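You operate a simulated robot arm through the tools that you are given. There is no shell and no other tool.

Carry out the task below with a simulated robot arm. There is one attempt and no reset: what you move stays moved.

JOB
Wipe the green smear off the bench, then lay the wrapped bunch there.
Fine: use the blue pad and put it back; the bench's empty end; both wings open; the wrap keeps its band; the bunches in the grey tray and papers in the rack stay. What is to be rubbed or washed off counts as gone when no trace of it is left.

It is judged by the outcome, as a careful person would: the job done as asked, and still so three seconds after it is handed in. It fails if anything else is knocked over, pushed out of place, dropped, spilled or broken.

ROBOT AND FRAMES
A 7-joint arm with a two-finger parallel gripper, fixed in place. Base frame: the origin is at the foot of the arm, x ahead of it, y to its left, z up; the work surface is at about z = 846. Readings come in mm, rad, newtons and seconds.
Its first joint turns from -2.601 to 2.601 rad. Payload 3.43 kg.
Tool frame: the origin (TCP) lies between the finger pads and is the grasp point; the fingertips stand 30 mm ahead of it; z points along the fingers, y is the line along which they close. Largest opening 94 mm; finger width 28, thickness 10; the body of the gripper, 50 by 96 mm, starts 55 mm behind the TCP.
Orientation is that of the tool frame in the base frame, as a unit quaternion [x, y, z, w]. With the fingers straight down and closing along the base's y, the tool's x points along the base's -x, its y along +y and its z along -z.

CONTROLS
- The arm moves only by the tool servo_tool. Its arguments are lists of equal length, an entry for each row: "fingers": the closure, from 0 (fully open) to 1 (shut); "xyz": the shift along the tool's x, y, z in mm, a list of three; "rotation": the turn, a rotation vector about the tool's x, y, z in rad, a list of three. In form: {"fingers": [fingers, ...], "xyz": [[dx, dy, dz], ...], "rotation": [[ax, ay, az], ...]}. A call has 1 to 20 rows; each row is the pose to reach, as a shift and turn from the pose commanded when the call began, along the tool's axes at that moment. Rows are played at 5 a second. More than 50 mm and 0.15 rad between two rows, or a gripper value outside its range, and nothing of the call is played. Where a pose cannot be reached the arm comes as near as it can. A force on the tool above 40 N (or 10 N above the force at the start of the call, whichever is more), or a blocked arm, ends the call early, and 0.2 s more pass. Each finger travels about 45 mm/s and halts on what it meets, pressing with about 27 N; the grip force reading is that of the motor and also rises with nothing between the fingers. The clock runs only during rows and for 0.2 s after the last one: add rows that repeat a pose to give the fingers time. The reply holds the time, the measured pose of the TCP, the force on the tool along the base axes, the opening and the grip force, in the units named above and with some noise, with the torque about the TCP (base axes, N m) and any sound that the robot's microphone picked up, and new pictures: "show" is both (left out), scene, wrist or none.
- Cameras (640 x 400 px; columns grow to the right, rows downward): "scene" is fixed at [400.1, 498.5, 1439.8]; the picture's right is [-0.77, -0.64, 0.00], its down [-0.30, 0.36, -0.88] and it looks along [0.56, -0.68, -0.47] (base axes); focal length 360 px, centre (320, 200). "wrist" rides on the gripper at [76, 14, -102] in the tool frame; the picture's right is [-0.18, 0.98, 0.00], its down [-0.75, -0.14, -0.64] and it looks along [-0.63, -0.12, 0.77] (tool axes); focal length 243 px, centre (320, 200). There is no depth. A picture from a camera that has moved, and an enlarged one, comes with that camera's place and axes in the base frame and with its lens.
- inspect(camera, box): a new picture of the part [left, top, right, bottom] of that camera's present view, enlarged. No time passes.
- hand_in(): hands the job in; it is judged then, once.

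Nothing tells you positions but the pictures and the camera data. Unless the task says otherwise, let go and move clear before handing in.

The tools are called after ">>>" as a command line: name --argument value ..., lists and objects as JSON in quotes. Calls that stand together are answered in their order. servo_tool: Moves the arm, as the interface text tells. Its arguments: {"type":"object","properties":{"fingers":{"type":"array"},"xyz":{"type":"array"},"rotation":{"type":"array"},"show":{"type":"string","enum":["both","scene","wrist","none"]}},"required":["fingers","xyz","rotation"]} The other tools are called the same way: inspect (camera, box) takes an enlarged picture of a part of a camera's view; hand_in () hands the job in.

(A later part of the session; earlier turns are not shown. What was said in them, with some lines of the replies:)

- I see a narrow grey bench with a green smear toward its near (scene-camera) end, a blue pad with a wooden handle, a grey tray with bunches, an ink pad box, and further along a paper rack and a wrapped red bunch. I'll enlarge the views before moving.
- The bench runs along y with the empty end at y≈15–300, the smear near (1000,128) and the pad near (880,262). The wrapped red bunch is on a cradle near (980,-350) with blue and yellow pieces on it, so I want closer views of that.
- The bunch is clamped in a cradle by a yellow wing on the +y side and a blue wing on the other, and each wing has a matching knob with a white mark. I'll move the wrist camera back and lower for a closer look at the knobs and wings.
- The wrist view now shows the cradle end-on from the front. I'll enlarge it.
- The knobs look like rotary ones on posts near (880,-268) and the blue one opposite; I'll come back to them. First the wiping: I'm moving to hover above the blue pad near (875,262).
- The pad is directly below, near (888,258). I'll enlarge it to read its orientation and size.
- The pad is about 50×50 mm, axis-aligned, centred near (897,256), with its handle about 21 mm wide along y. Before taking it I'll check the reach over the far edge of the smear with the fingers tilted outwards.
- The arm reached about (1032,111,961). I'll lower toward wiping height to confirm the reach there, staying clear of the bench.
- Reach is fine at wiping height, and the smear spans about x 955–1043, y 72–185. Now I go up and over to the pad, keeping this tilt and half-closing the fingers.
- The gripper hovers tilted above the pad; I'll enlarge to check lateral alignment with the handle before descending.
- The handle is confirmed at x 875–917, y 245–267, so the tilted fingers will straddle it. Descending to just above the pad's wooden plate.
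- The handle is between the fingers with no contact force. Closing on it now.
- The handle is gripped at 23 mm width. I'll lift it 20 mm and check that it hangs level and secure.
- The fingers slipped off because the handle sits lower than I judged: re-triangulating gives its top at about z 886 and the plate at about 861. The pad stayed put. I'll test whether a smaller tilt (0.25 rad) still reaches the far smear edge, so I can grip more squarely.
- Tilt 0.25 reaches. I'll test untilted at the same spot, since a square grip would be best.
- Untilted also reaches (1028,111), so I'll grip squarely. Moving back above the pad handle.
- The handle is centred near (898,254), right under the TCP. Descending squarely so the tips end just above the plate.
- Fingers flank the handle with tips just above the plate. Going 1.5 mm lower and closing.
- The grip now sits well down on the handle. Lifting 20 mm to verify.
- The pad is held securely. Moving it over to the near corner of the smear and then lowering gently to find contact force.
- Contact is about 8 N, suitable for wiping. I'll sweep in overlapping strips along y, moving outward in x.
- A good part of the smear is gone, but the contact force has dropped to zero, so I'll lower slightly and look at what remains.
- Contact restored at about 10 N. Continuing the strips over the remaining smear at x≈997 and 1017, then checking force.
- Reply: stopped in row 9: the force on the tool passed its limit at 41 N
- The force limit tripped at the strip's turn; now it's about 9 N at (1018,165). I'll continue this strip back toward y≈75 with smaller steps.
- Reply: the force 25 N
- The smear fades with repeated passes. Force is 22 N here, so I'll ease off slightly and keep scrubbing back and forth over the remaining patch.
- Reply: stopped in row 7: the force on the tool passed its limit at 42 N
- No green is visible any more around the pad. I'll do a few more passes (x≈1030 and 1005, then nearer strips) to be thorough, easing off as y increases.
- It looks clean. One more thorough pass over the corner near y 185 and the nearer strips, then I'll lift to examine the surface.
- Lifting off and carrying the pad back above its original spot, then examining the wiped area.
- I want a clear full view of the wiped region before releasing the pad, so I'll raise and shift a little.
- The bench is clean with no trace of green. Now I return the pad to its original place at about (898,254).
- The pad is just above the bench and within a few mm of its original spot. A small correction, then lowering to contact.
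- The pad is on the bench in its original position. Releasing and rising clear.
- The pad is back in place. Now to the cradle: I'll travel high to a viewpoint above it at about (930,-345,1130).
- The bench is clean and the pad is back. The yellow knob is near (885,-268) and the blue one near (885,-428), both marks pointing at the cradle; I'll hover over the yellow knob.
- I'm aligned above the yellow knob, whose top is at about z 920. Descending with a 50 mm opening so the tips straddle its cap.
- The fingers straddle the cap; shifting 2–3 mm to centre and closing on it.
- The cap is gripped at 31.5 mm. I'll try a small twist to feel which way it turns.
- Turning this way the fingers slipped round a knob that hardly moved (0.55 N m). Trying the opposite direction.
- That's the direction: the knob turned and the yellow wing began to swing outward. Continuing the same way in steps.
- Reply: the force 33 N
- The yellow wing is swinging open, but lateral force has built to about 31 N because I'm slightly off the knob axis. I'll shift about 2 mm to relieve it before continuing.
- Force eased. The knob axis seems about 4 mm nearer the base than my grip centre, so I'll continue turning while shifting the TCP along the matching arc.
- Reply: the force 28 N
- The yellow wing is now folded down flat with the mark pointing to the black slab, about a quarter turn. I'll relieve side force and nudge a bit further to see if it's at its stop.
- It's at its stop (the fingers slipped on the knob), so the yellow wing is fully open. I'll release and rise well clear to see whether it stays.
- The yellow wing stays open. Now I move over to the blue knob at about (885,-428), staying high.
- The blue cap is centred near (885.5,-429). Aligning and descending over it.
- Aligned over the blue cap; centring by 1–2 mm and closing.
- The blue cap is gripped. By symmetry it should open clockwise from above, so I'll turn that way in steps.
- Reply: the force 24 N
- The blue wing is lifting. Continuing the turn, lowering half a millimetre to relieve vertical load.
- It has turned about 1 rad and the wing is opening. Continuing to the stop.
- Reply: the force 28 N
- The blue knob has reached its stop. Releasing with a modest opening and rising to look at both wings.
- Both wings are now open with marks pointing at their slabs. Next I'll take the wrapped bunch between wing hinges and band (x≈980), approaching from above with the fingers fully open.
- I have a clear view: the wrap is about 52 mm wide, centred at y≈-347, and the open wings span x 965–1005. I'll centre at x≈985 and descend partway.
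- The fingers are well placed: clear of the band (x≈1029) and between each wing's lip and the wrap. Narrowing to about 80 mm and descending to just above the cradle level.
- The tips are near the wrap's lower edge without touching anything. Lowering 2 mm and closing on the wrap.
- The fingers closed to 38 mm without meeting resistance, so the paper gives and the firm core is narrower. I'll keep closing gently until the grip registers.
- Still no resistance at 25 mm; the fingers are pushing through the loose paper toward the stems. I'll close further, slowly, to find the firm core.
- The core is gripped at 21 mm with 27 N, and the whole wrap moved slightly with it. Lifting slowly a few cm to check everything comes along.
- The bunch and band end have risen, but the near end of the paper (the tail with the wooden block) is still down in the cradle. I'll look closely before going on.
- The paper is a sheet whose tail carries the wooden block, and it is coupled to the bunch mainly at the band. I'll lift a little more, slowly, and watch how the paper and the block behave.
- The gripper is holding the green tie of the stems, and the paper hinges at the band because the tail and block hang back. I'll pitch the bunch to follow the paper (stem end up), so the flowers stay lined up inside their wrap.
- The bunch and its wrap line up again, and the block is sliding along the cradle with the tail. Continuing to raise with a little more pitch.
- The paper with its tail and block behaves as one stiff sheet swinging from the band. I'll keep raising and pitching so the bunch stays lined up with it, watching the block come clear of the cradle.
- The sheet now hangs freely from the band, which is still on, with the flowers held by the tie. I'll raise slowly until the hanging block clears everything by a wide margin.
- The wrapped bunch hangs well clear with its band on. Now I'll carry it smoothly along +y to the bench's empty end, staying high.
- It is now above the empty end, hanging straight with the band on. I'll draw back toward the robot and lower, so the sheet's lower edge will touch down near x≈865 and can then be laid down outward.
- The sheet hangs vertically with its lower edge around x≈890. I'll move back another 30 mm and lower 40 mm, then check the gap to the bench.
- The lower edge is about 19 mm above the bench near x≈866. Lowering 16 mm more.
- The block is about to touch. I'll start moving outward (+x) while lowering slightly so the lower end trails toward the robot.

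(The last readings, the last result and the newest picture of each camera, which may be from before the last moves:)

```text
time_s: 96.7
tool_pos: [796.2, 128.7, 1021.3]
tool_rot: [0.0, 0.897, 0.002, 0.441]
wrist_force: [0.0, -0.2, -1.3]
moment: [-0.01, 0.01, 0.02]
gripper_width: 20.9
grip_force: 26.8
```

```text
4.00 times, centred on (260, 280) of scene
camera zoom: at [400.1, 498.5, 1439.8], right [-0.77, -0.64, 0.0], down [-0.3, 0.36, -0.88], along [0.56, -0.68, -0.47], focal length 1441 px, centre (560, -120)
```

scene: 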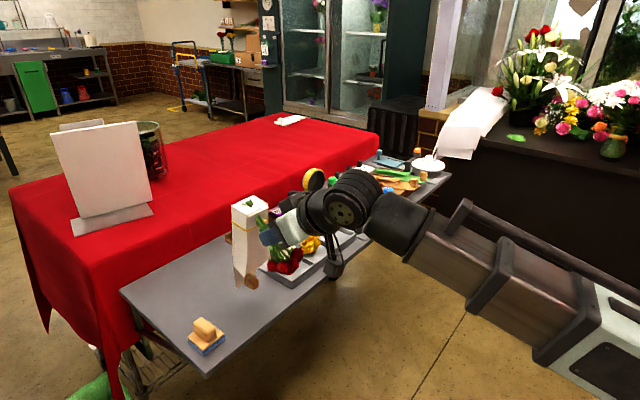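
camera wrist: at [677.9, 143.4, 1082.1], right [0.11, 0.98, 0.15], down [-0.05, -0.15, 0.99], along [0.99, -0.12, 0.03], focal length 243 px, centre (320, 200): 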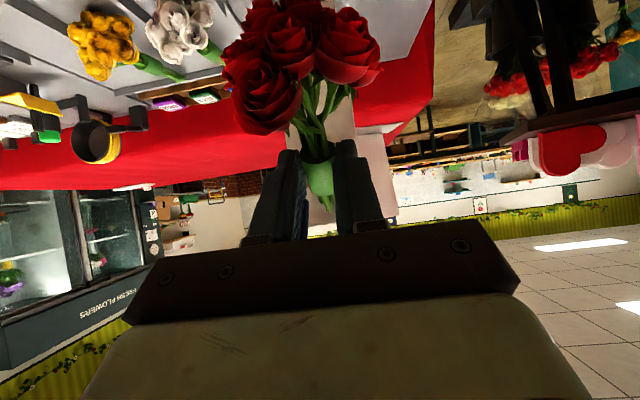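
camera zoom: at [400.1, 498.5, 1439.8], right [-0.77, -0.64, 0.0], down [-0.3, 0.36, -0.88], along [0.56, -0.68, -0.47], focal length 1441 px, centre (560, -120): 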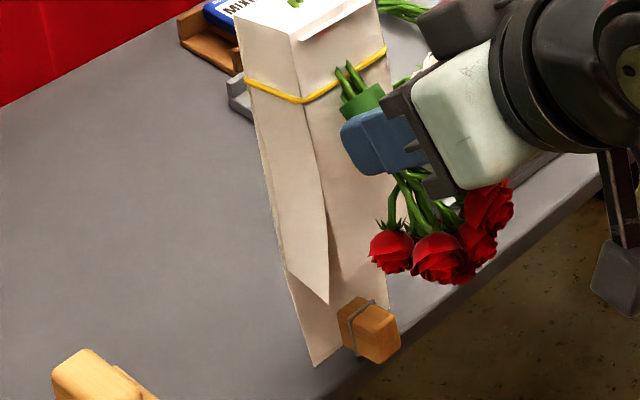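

The lower end has caught and trails correctly toward the robot. Now I follow the arc outward and down with the pitch held, bringing the sheet in line with the bunch.

>>> servo_tool --fingers '[0.95, 0.95, 0.95, 0.95, 0.95, 0.95, 0.95, 0.95, 0.95]' --xyz '[[-9, 0, 13.3], [-18, 0, 27.8], [-27.2, 0, 44.7], [-35.2, 0, 62.5], [-40.2, 0, 76.4], [-43.7, 0, 90.6], [-46, 0, 103.5], [-47.5, 0, 116.8], [-47.5, 0, 116.8]]' --rotation '[[0, 0, 0], [0, 0, 0], [0, 0, 0], [0, 0, 0], [0, 0, 0], [0, 0, 0], [0, 0, 0], [0, 0, 0], [0, 0, 0]]'

>>> inspect --camera "scene" --box '[170, 220, 310, 340]'

>>> inspect --camera "wrist" --box '[200, 0, 440, 220]'

```text
time_s: 98.7
tool_pos: [918.2, 128.7, 986.3]
tool_rot: [-0.001, 0.898, 0.003, 0.44]
wrist_force: [0.1, -0.2, -1.3]
moment: [-0.01, 0.03, 0.0]
gripper_width: 21.1
grip_force: 26.6
camera wrist: at [789.1, 143.4, 989.1], right [0.11, 0.98, 0.15], down [-0.04, -0.15, 0.99], along [0.99, -0.12, 0.03], focal length 243 px, centre (320, 200)
```

scene: 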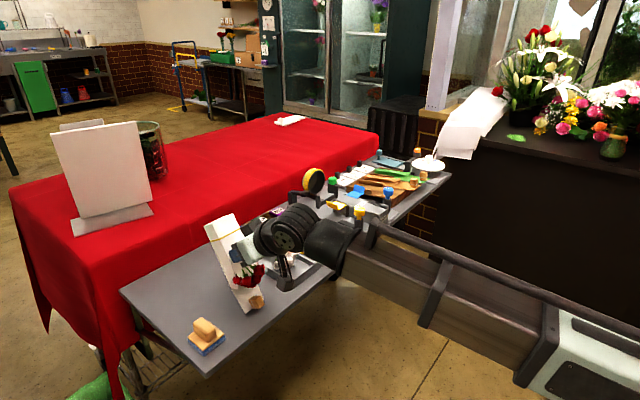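
wrist: 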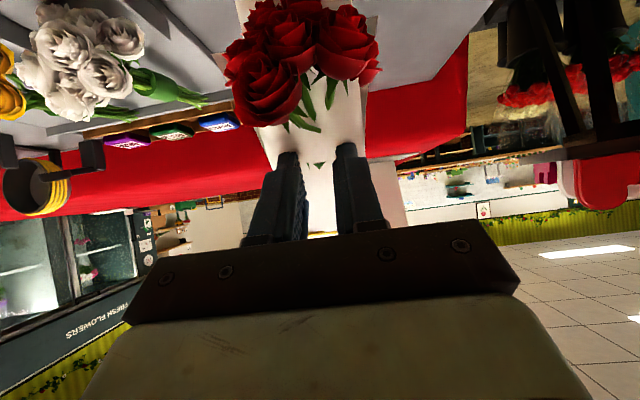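

```text
3.33 times, centred on (240, 280) of scene
camera zoom: at [400.1, 498.5, 1439.8], right [-0.77, -0.64, 0.0], down [-0.3, 0.36, -0.88], along [0.56, -0.68, -0.47], focal length 1201 px, centre (587, -67)
```

zoom: 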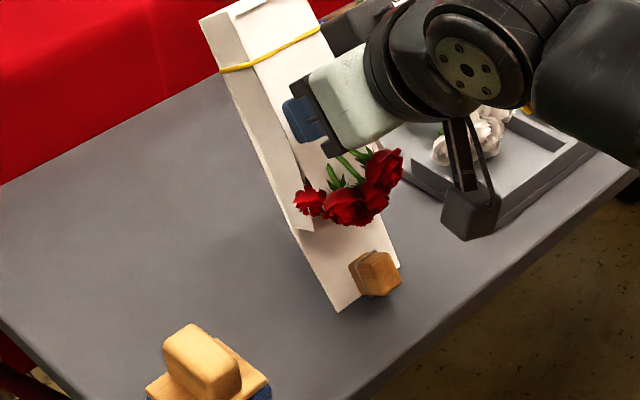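

```text
1.82 times, centred on (320, 110) of wrist
camera zoom: at [789.1, 143.4, 989.1], right [0.11, 0.98, 0.15], down [-0.04, -0.15, 0.99], along [0.99, -0.12, 0.03], focal length 441 px, centre (320, 364)
```

zoom: 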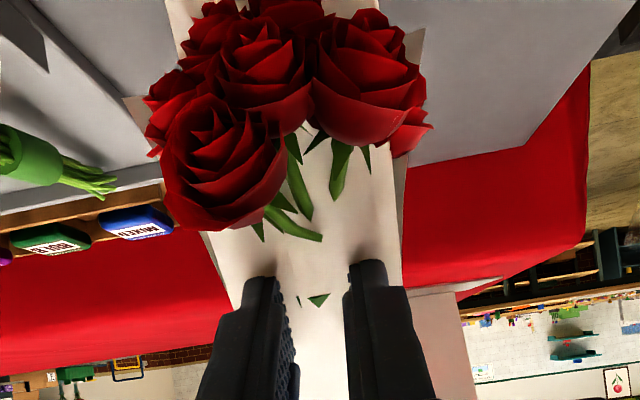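

The sheet and bunch are almost in line again. Now I lower along the arc while levelling the pitch together with the sheet, stopping halfway to check.

>>> servo_tool --fingers '[0.95, 0.95, 0.95, 0.95, 0.95, 0.95, 0.95, 0.95]' --xyz '[[-6.7, 0, 10], [-13.1, 0, 21.5], [-14.8, 0, 30.5], [-15.9, 0, 42.4], [-15.9, 0, 53.7], [-15, 0, 65.3], [-13.4, 0, 76.8], [-13.4, 0, 76.8]]' --rotation '[[0, 0, 0], [0, 0.053, 0], [0, 0.113, 0], [0, 0.188, 0], [0, 0.263, 0], [0, 0.338, 0], [0, 0.413, 0], [0, 0.413, 0]]'

>>> inspect --camera "scene" --box '[170, 220, 310, 340]'

>>> inspect --camera "wrist" --box '[200, 0, 440, 220]'

```text
time_s: 100.5
tool_pos: [988.2, 129.3, 952.1]
tool_rot: [0.0, 0.969, 0.002, 0.249]
wrist_force: [7.0, -0.6, 14.0]
moment: [-0.11, 0.42, 0.06]
gripper_width: 20.8
grip_force: 26.5
camera wrist: at [871.8, 143.9, 1005.8], right [0.16, 0.98, 0.09], down [0.35, -0.14, 0.93], along [0.92, -0.12, -0.37], focal length 243 px, centre (320, 200)
```

scene: 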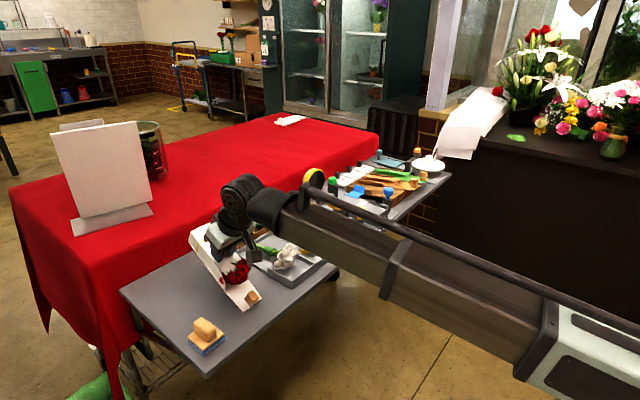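
wrist: 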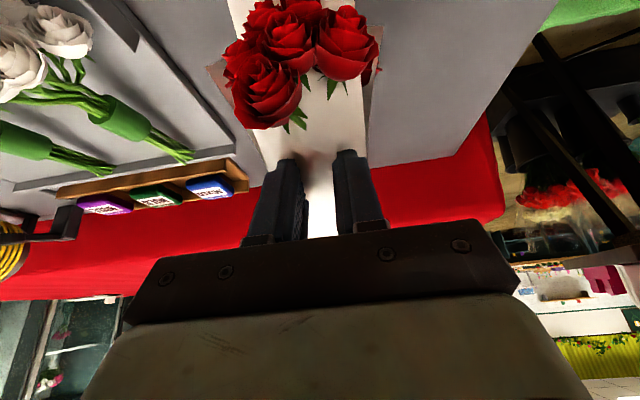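

```text
3.33 times, centred on (240, 280) of scene
camera zoom: at [400.1, 498.5, 1439.8], right [-0.77, -0.64, 0.0], down [-0.3, 0.36, -0.88], along [0.56, -0.68, -0.47], focal length 1201 px, centre (587, -67)
```

zoom: 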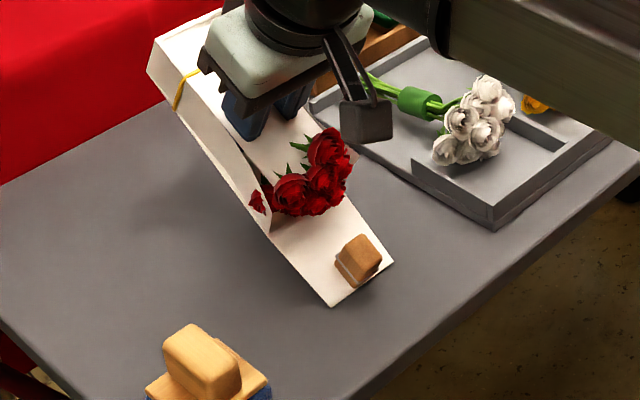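

```text
1.82 times, centred on (320, 110) of wrist
camera zoom: at [871.8, 143.9, 1005.8], right [0.16, 0.98, 0.09], down [0.35, -0.14, 0.93], along [0.92, -0.12, -0.37], focal length 441 px, centre (320, 364)
```

zoom: 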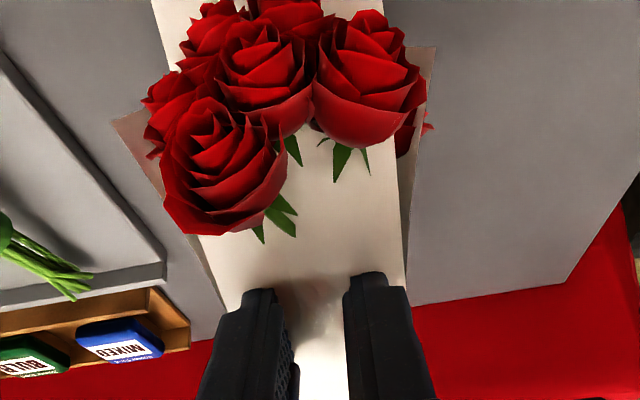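

The bunch is back inside its wrap, but there's some compression (about 15 N) because the sheet's end isn't sliding. I'll continue levelling with a little more outward travel to relieve it.

>>> servo_tool --fingers '[0.95, 0.95, 0.95, 0.95, 0.95, 0.95]' --xyz '[[-3, 0, 2.4], [-4.5, 0, 7], [-5.8, 0, 11.9], [-6.6, 0, 21.9], [-8.1, 0, 32.5], [-8.1, 0, 32.5]]' --rotation '[[0, 0.02, 0], [0, 0.05, 0], [0, 0.073, 0], [0, 0.153, 0], [0, 0.233, 0], [0, 0.233, 0]]'

>>> inspect --camera "scene" --box '[170, 220, 310, 340]'

>>> inspect --camera "wrist" --box '[200, 0, 440, 220]'

```text
time_s: 101.9
tool_pos: [1009.9, 130.4, 925.6]
tool_rot: [0.0, 0.991, 0.003, 0.133]
wrist_force: [3.1, -0.3, 6.3]
moment: [0.08, 0.54, -0.03]
gripper_width: 21.2
grip_force: 26.7
camera wrist: at [908.8, 144.8, 1005.1], right [0.18, 0.98, 0.05], down [0.56, -0.14, 0.82], along [0.81, -0.11, -0.57], focal length 243 px, centre (320, 200)
```

scene: 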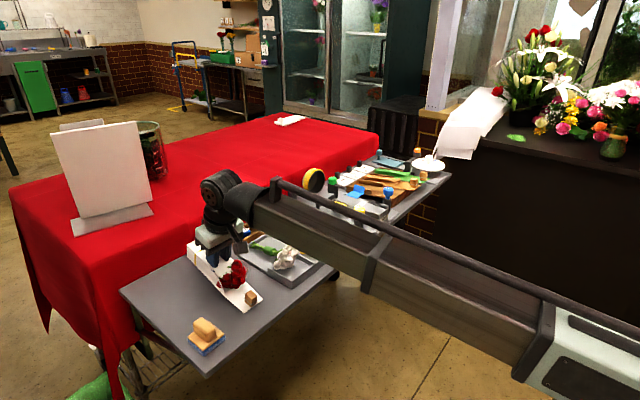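
wrist: 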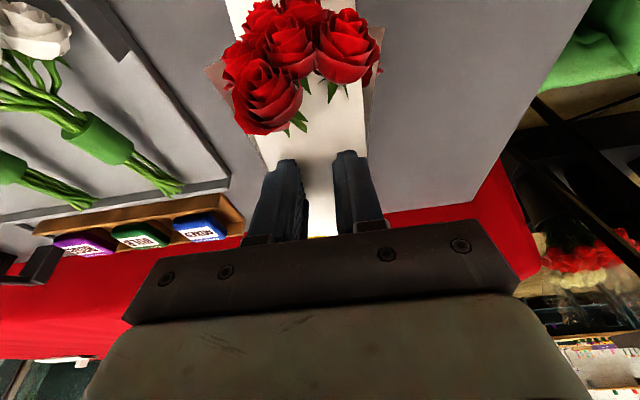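

```text
3.33 times, centred on (240, 280) of scene
camera zoom: at [400.1, 498.5, 1439.8], right [-0.77, -0.64, 0.0], down [-0.3, 0.36, -0.88], along [0.56, -0.68, -0.47], focal length 1201 px, centre (587, -67)
```

zoom: 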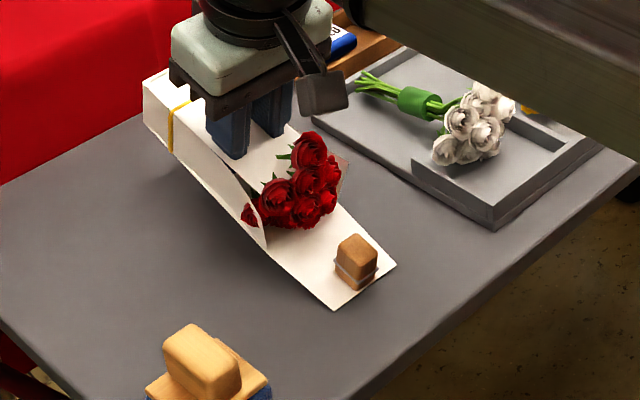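

```text
1.82 times, centred on (320, 110) of wrist
camera zoom: at [908.8, 144.8, 1005.1], right [0.18, 0.98, 0.05], down [0.56, -0.14, 0.82], along [0.81, -0.11, -0.57], focal length 441 px, centre (320, 364)
```

zoom: 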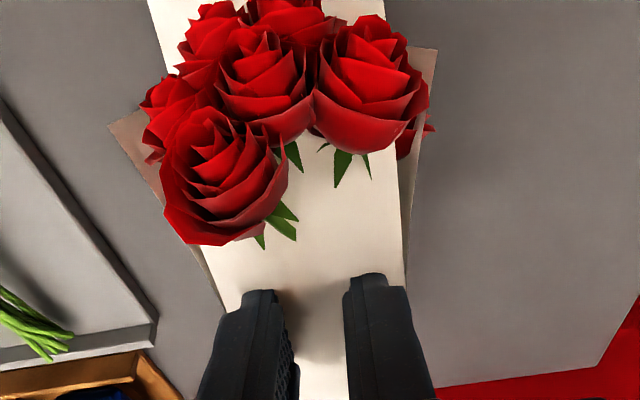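

Going well: the wrap is settling onto the bench with the flowers inside and the band on. Levelling the rest of the way.

>>> servo_tool --fingers '[0.95, 0.95, 0.95, 0.95, 0.95, 0.95]' --xyz '[[-3.1, 0, 8], [-4.7, 0, 15], [-6.2, 0, 21.8], [-7.6, 0, 30], [-8.2, 0, 33.5], [-8.2, 0, 33.5]]' --rotation '[[0, 0.067, 0], [0, 0.117, 0], [0, 0.167, 0], [0, 0.237, 0], [0, 0.267, 0], [0, 0.267, 0]]'

>>> inspect --camera "scene" --box '[170, 220, 310, 340]'

>>> inspect --camera "wrist" --box '[200, 0, 440, 220]'

```text
time_s: 103.3
tool_pos: [1024.8, 128.2, 896.8]
tool_rot: [-0.001, 1.0, 0.002, 0.0]
wrist_force: [-0.2, 0.5, -1.5]
moment: [-0.02, 0.0, 0.0]
gripper_width: 21.0
grip_force: 26.7
camera wrist: at [948.9, 143.3, 999.8], right [0.18, 0.98, 0.0], down [0.75, -0.14, 0.64], along [0.63, -0.11, -0.77], focal length 243 px, centre (320, 200)
```

scene: 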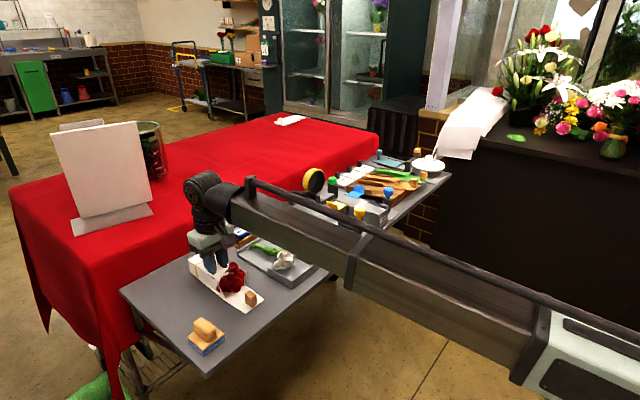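
wrist: 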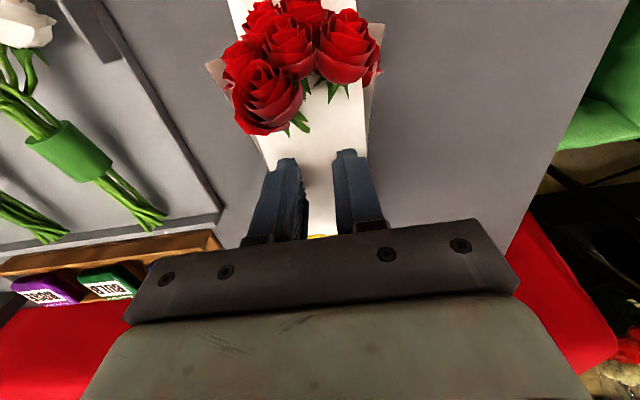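

```text
3.33 times, centred on (240, 280) of scene
camera zoom: at [400.1, 498.5, 1439.8], right [-0.77, -0.64, 0.0], down [-0.3, 0.36, -0.88], along [0.56, -0.68, -0.47], focal length 1201 px, centre (587, -67)
```

zoom: 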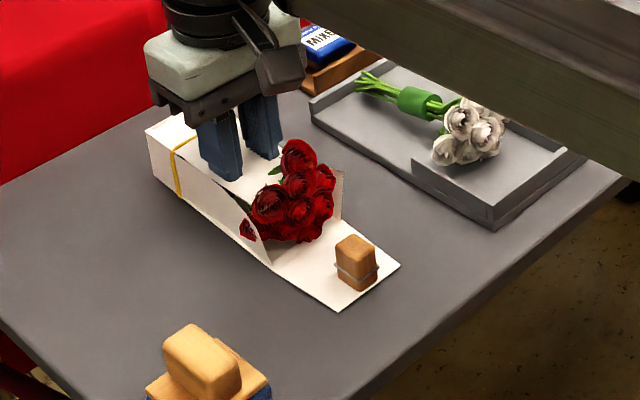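

```text
1.82 times, centred on (320, 110) of wrist
camera zoom: at [948.9, 143.3, 999.8], right [0.18, 0.98, 0.0], down [0.75, -0.14, 0.64], along [0.63, -0.11, -0.77], focal length 441 px, centre (320, 364)
```

zoom: 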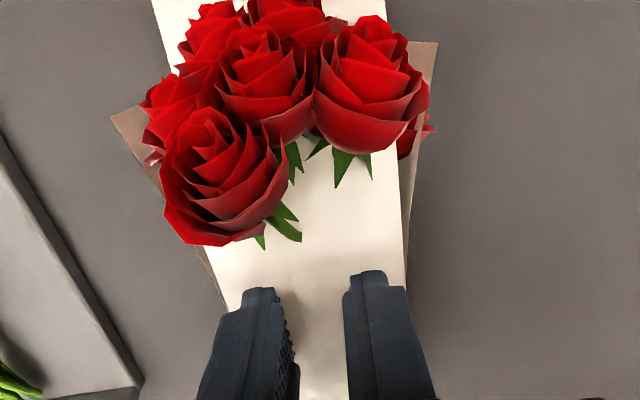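

The bunch is level with almost no load. Lowering in small steps until I feel the bench take the weight.

>>> servo_tool --fingers '[0.95, 0.95, 0.95, 0.95]' --xyz '[[0, 0, 2], [0, 0, 4], [0, 0, 6], [0, 0, 6]]' --rotation '[[0, 0, 0], [0, 0, 0], [0, 0, 0], [0, 0, 0]]' --show "none"

>>> inspect --camera "scene" --box '[180, 240, 280, 310]'

```text
time_s: 104.3
tool_pos: [1025.4, 128.9, 892.5]
tool_rot: [-0.001, 1.0, 0.002, 0.002]
wrist_force: [-0.6, 4.0, 28.9]
moment: [0.13, 0.38, -0.03]
gripper_width: 21.0
grip_force: 26.5
```

```text
5.71 times, centred on (230, 275) of scene
camera zoom: at [400.1, 498.5, 1439.8], right [-0.77, -0.64, 0.0], down [-0.3, 0.36, -0.88], along [0.56, -0.68, -0.47], focal length 2058 px, centre (834, -229)
```

zoom: 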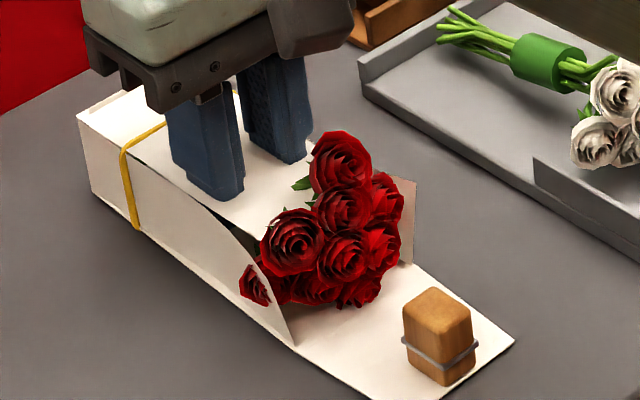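

The bench now carries the wrap (29 N while pressing). Easing up 2.5 mm, then opening the fingers.

>>> servo_tool --fingers '[0.95, 0.95, 0.85, 0.7, 0.5, 0.3, 0.15, 0.1, 0.1]' --xyz '[[0, 0, -1.5], [0, 0, -2.5], [0, 0, -2.5], [0, 0, -2.5], [0, 0, -2.5], [0, 0, -2.5], [0, 0, -2.5], [0, 0, -2.5], [0, 0, -2.5]]' --rotation '[[0, 0, 0], [0, 0, 0], [0, 0, 0], [0, 0, 0], [0, 0, 0], [0, 0, 0], [0, 0, 0], [0, 0, 0], [0, 0, 0]]' --show "none"

>>> inspect --camera "scene" --box '[180, 240, 280, 310]'

>>> inspect --camera "wrist" --box '[180, 0, 460, 240]'

```text
time_s: 106.3
tool_pos: [1025.7, 130.4, 893.5]
tool_rot: [-0.001, 1.0, 0.002, 0.001]
wrist_force: [0.2, 0.2, 0.2]
moment: [-0.02, -0.03, 0.03]
gripper_width: 84.5
grip_force: 0.1
```

```text
5.71 times, centred on (230, 275) of scene
camera zoom: at [400.1, 498.5, 1439.8], right [-0.77, -0.64, 0.0], down [-0.3, 0.36, -0.88], along [0.56, -0.68, -0.47], focal length 2058 px, centre (834, -229)
```

zoom: 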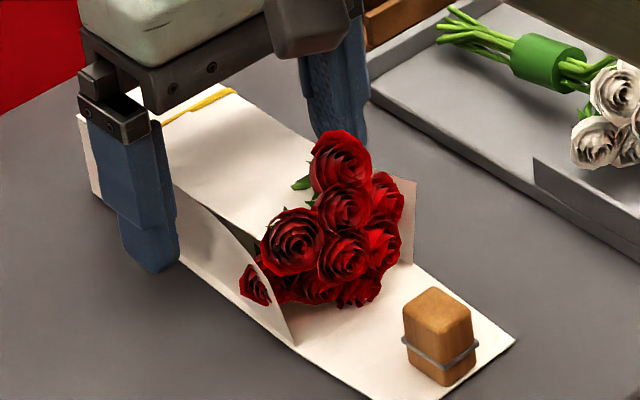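

```text
1.67 times, centred on (320, 120) of wrist
camera zoom: at [949.6, 144.4, 996.0], right [0.18, 0.98, 0.0], down [0.75, -0.14, 0.64], along [0.63, -0.11, -0.77], focal length 404 px, centre (320, 333)
```

zoom: 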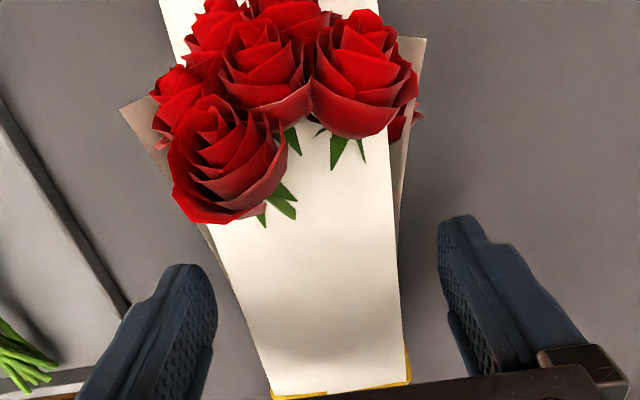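

Released cleanly; the bunch lies in its wrap with the band on. Rising straight up and then clear.

>>> servo_tool --fingers '[0.05, 0, 0, 0, 0, 0, 0, 0]' --xyz '[[0, 0, -10], [0, 0, -30], [0, 0, -60], [0, 0, -100], [0, 0, -145], [40, 0, -190], [80, -30, -220], [80, -30, -220]]' --rotation '[[0, 0, 0], [0, 0, 0], [0, 0, 0], [0, 0, 0], [0, 0, 0], [0, 0, 0], [0, 0, 0], [0, 0, 0]]'

>>> inspect --camera "scene" --box '[160, 230, 300, 340]'

>>> inspect --camera "wrist" --box '[200, 20, 480, 220]'

>>> inspect --camera "scene" --box '[280, 150, 450, 260]'

```text
refused: row 6 steps farther than a row can; nothing moved
```

```text
3.64 times, centred on (230, 285) of scene
camera zoom: at [400.1, 498.5, 1439.8], right [-0.77, -0.64, 0.0], down [-0.3, 0.36, -0.88], along [0.56, -0.68, -0.47], focal length 1310 px, centre (647, -109)
```

zoom: 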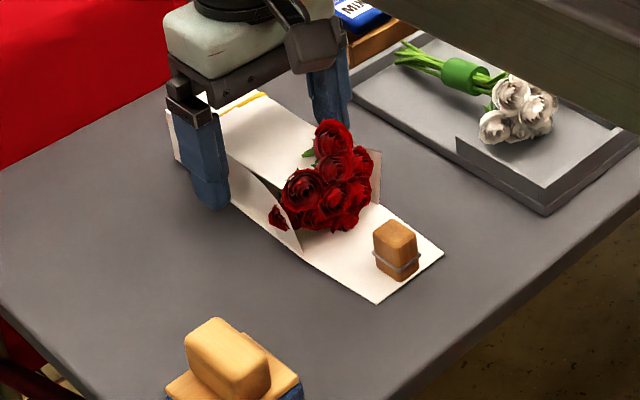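

```text
2.00 times, centred on (340, 120) of wrist
camera zoom: at [949.6, 144.4, 996.0], right [0.18, 0.98, 0.0], down [0.75, -0.14, 0.64], along [0.63, -0.11, -0.77], focal length 485 px, centre (280, 360)
```

zoom: 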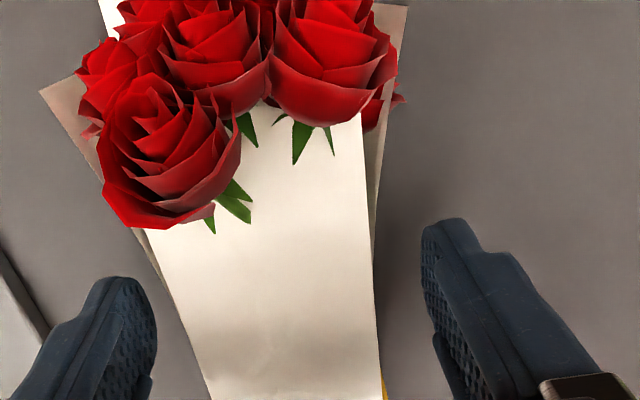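

```text
3.64 times, centred on (365, 205) of scene
camera zoom: at [400.1, 498.5, 1439.8], right [-0.77, -0.64, 0.0], down [-0.3, 0.36, -0.88], along [0.56, -0.68, -0.47], focal length 1310 px, centre (156, 182)
```

zoom: 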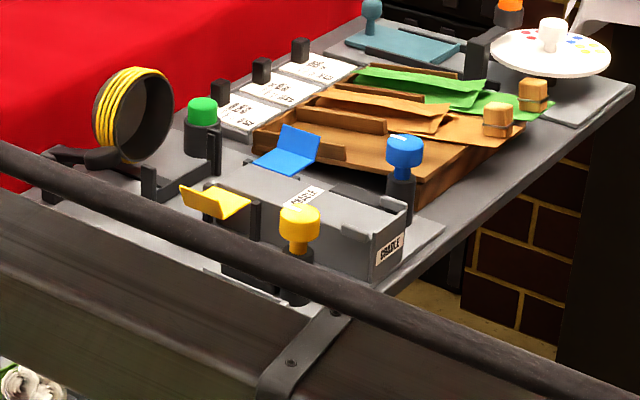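

The last call was refused for a step too long, so nothing moved; the wrap lies flat and both wings are open. Rising with smaller steps, straight up first.

>>> servo_tool --fingers '[0.05, 0, 0, 0, 0, 0, 0, 0, 0, 0]' --xyz '[[0, 0, -8], [0, 0, -25], [0, 0, -55], [0, 0, -90], [0, 0, -130], [0, 0, -170], [25, -15, -195], [55, -40, -210], [85, -65, -220], [85, -65, -220]]' --rotation '[[0, 0, 0], [0, 0, 0], [0, 0, 0], [0, 0, 0], [0, 0, 0], [0, 0, 0], [0, 0, 0], [0, 0, 0], [0, 0, 0], [0, 0, 0]]'

>>> inspect --camera "scene" --box '[160, 230, 300, 340]'

>>> inspect --camera "wrist" --box '[200, 0, 480, 200]'

>>> inspect --camera "scene" --box '[280, 150, 450, 260]'

```text
time_s: 108.5
tool_pos: [940.3, 63.4, 1112.3]
tool_rot: [-0.001, 1.0, 0.001, 0.001]
wrist_force: [-0.2, -0.6, -0.2]
moment: [0.0, 0.0, 0.02]
gripper_width: 94.1
grip_force: 0.1
camera wrist: at [863.4, 77.3, 1215.9], right [0.18, 0.98, 0.0], down [0.75, -0.14, 0.64], along [0.63, -0.11, -0.77], focal length 243 px, centre (320, 200)
```

scene: 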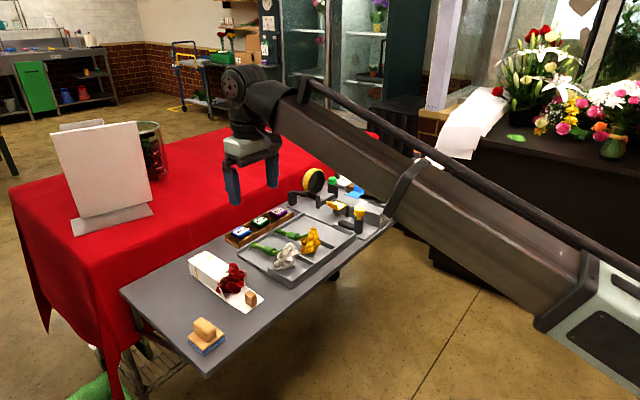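
wrist: 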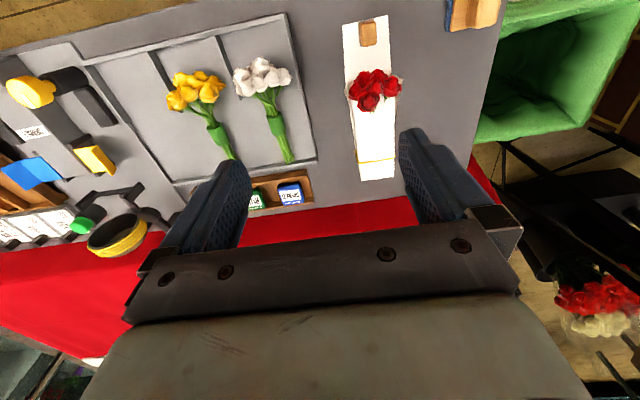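

```text
3.64 times, centred on (230, 285) of scene
camera zoom: at [400.1, 498.5, 1439.8], right [-0.77, -0.64, 0.0], down [-0.3, 0.36, -0.88], along [0.56, -0.68, -0.47], focal length 1310 px, centre (647, -109)
```

zoom: 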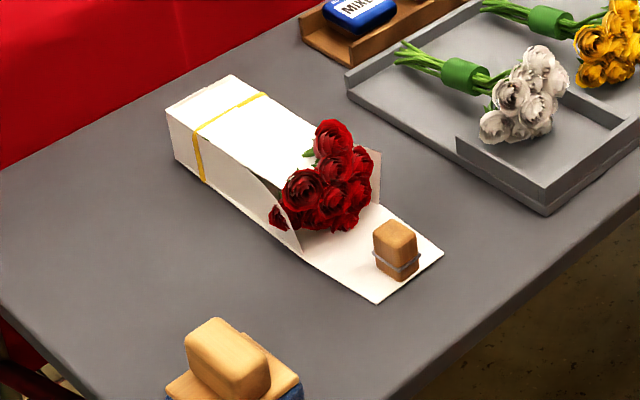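

```text
2.00 times, centred on (340, 100) of wrist
camera zoom: at [863.4, 77.3, 1215.9], right [0.18, 0.98, 0.0], down [0.75, -0.14, 0.64], along [0.63, -0.11, -0.77], focal length 485 px, centre (280, 400)
```

zoom: 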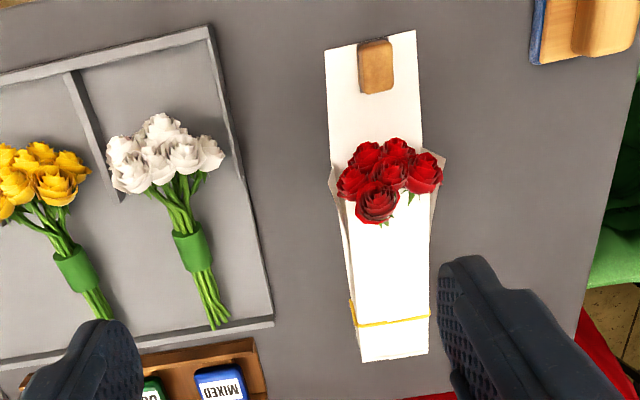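

```text
3.64 times, centred on (365, 205) of scene
camera zoom: at [400.1, 498.5, 1439.8], right [-0.77, -0.64, 0.0], down [-0.3, 0.36, -0.88], along [0.56, -0.68, -0.47], focal length 1310 px, centre (156, 182)
```

zoom: 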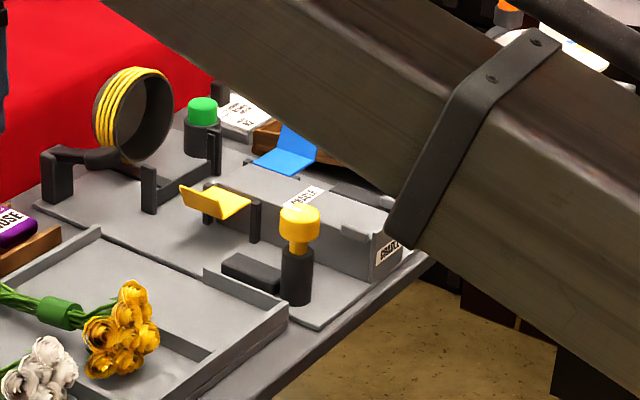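

The smear is gone and the blue pad is back where it was. Both wings are open, and the red bunch lies flat on the clean end with its band on. The tray bunches and rack papers are untouched and the gripper is clear, so I'm handing in.

>>> hand_in

```text
The job is handed in.
```

The job is done and handed in; I don't have the judge's verdict.

- **Smear:** I wiped it off with the blue pad in overlapping passes. No green showed on the bench in close views from both cameras.
- **Blue pad:** it is back in its original spot, within a few millimetres.
- **Wings:** I opened both by turning the yellow and blue knobs to their stops, and they stayed open.
- **Wrapped bunch:** it lies flat on the empty end, on the wiped area, with its yellow band on and the flowers inside the wrap. The wooden block on the paper's tail came with it. The paper swung down from the band while I carried it, then lined up with the flowers again as I laid it down.
- **Everything else:** the bunches in the grey tray and the papers in the rack are where they were, and nothing was knocked over or dropped. The gripper is open and clear.
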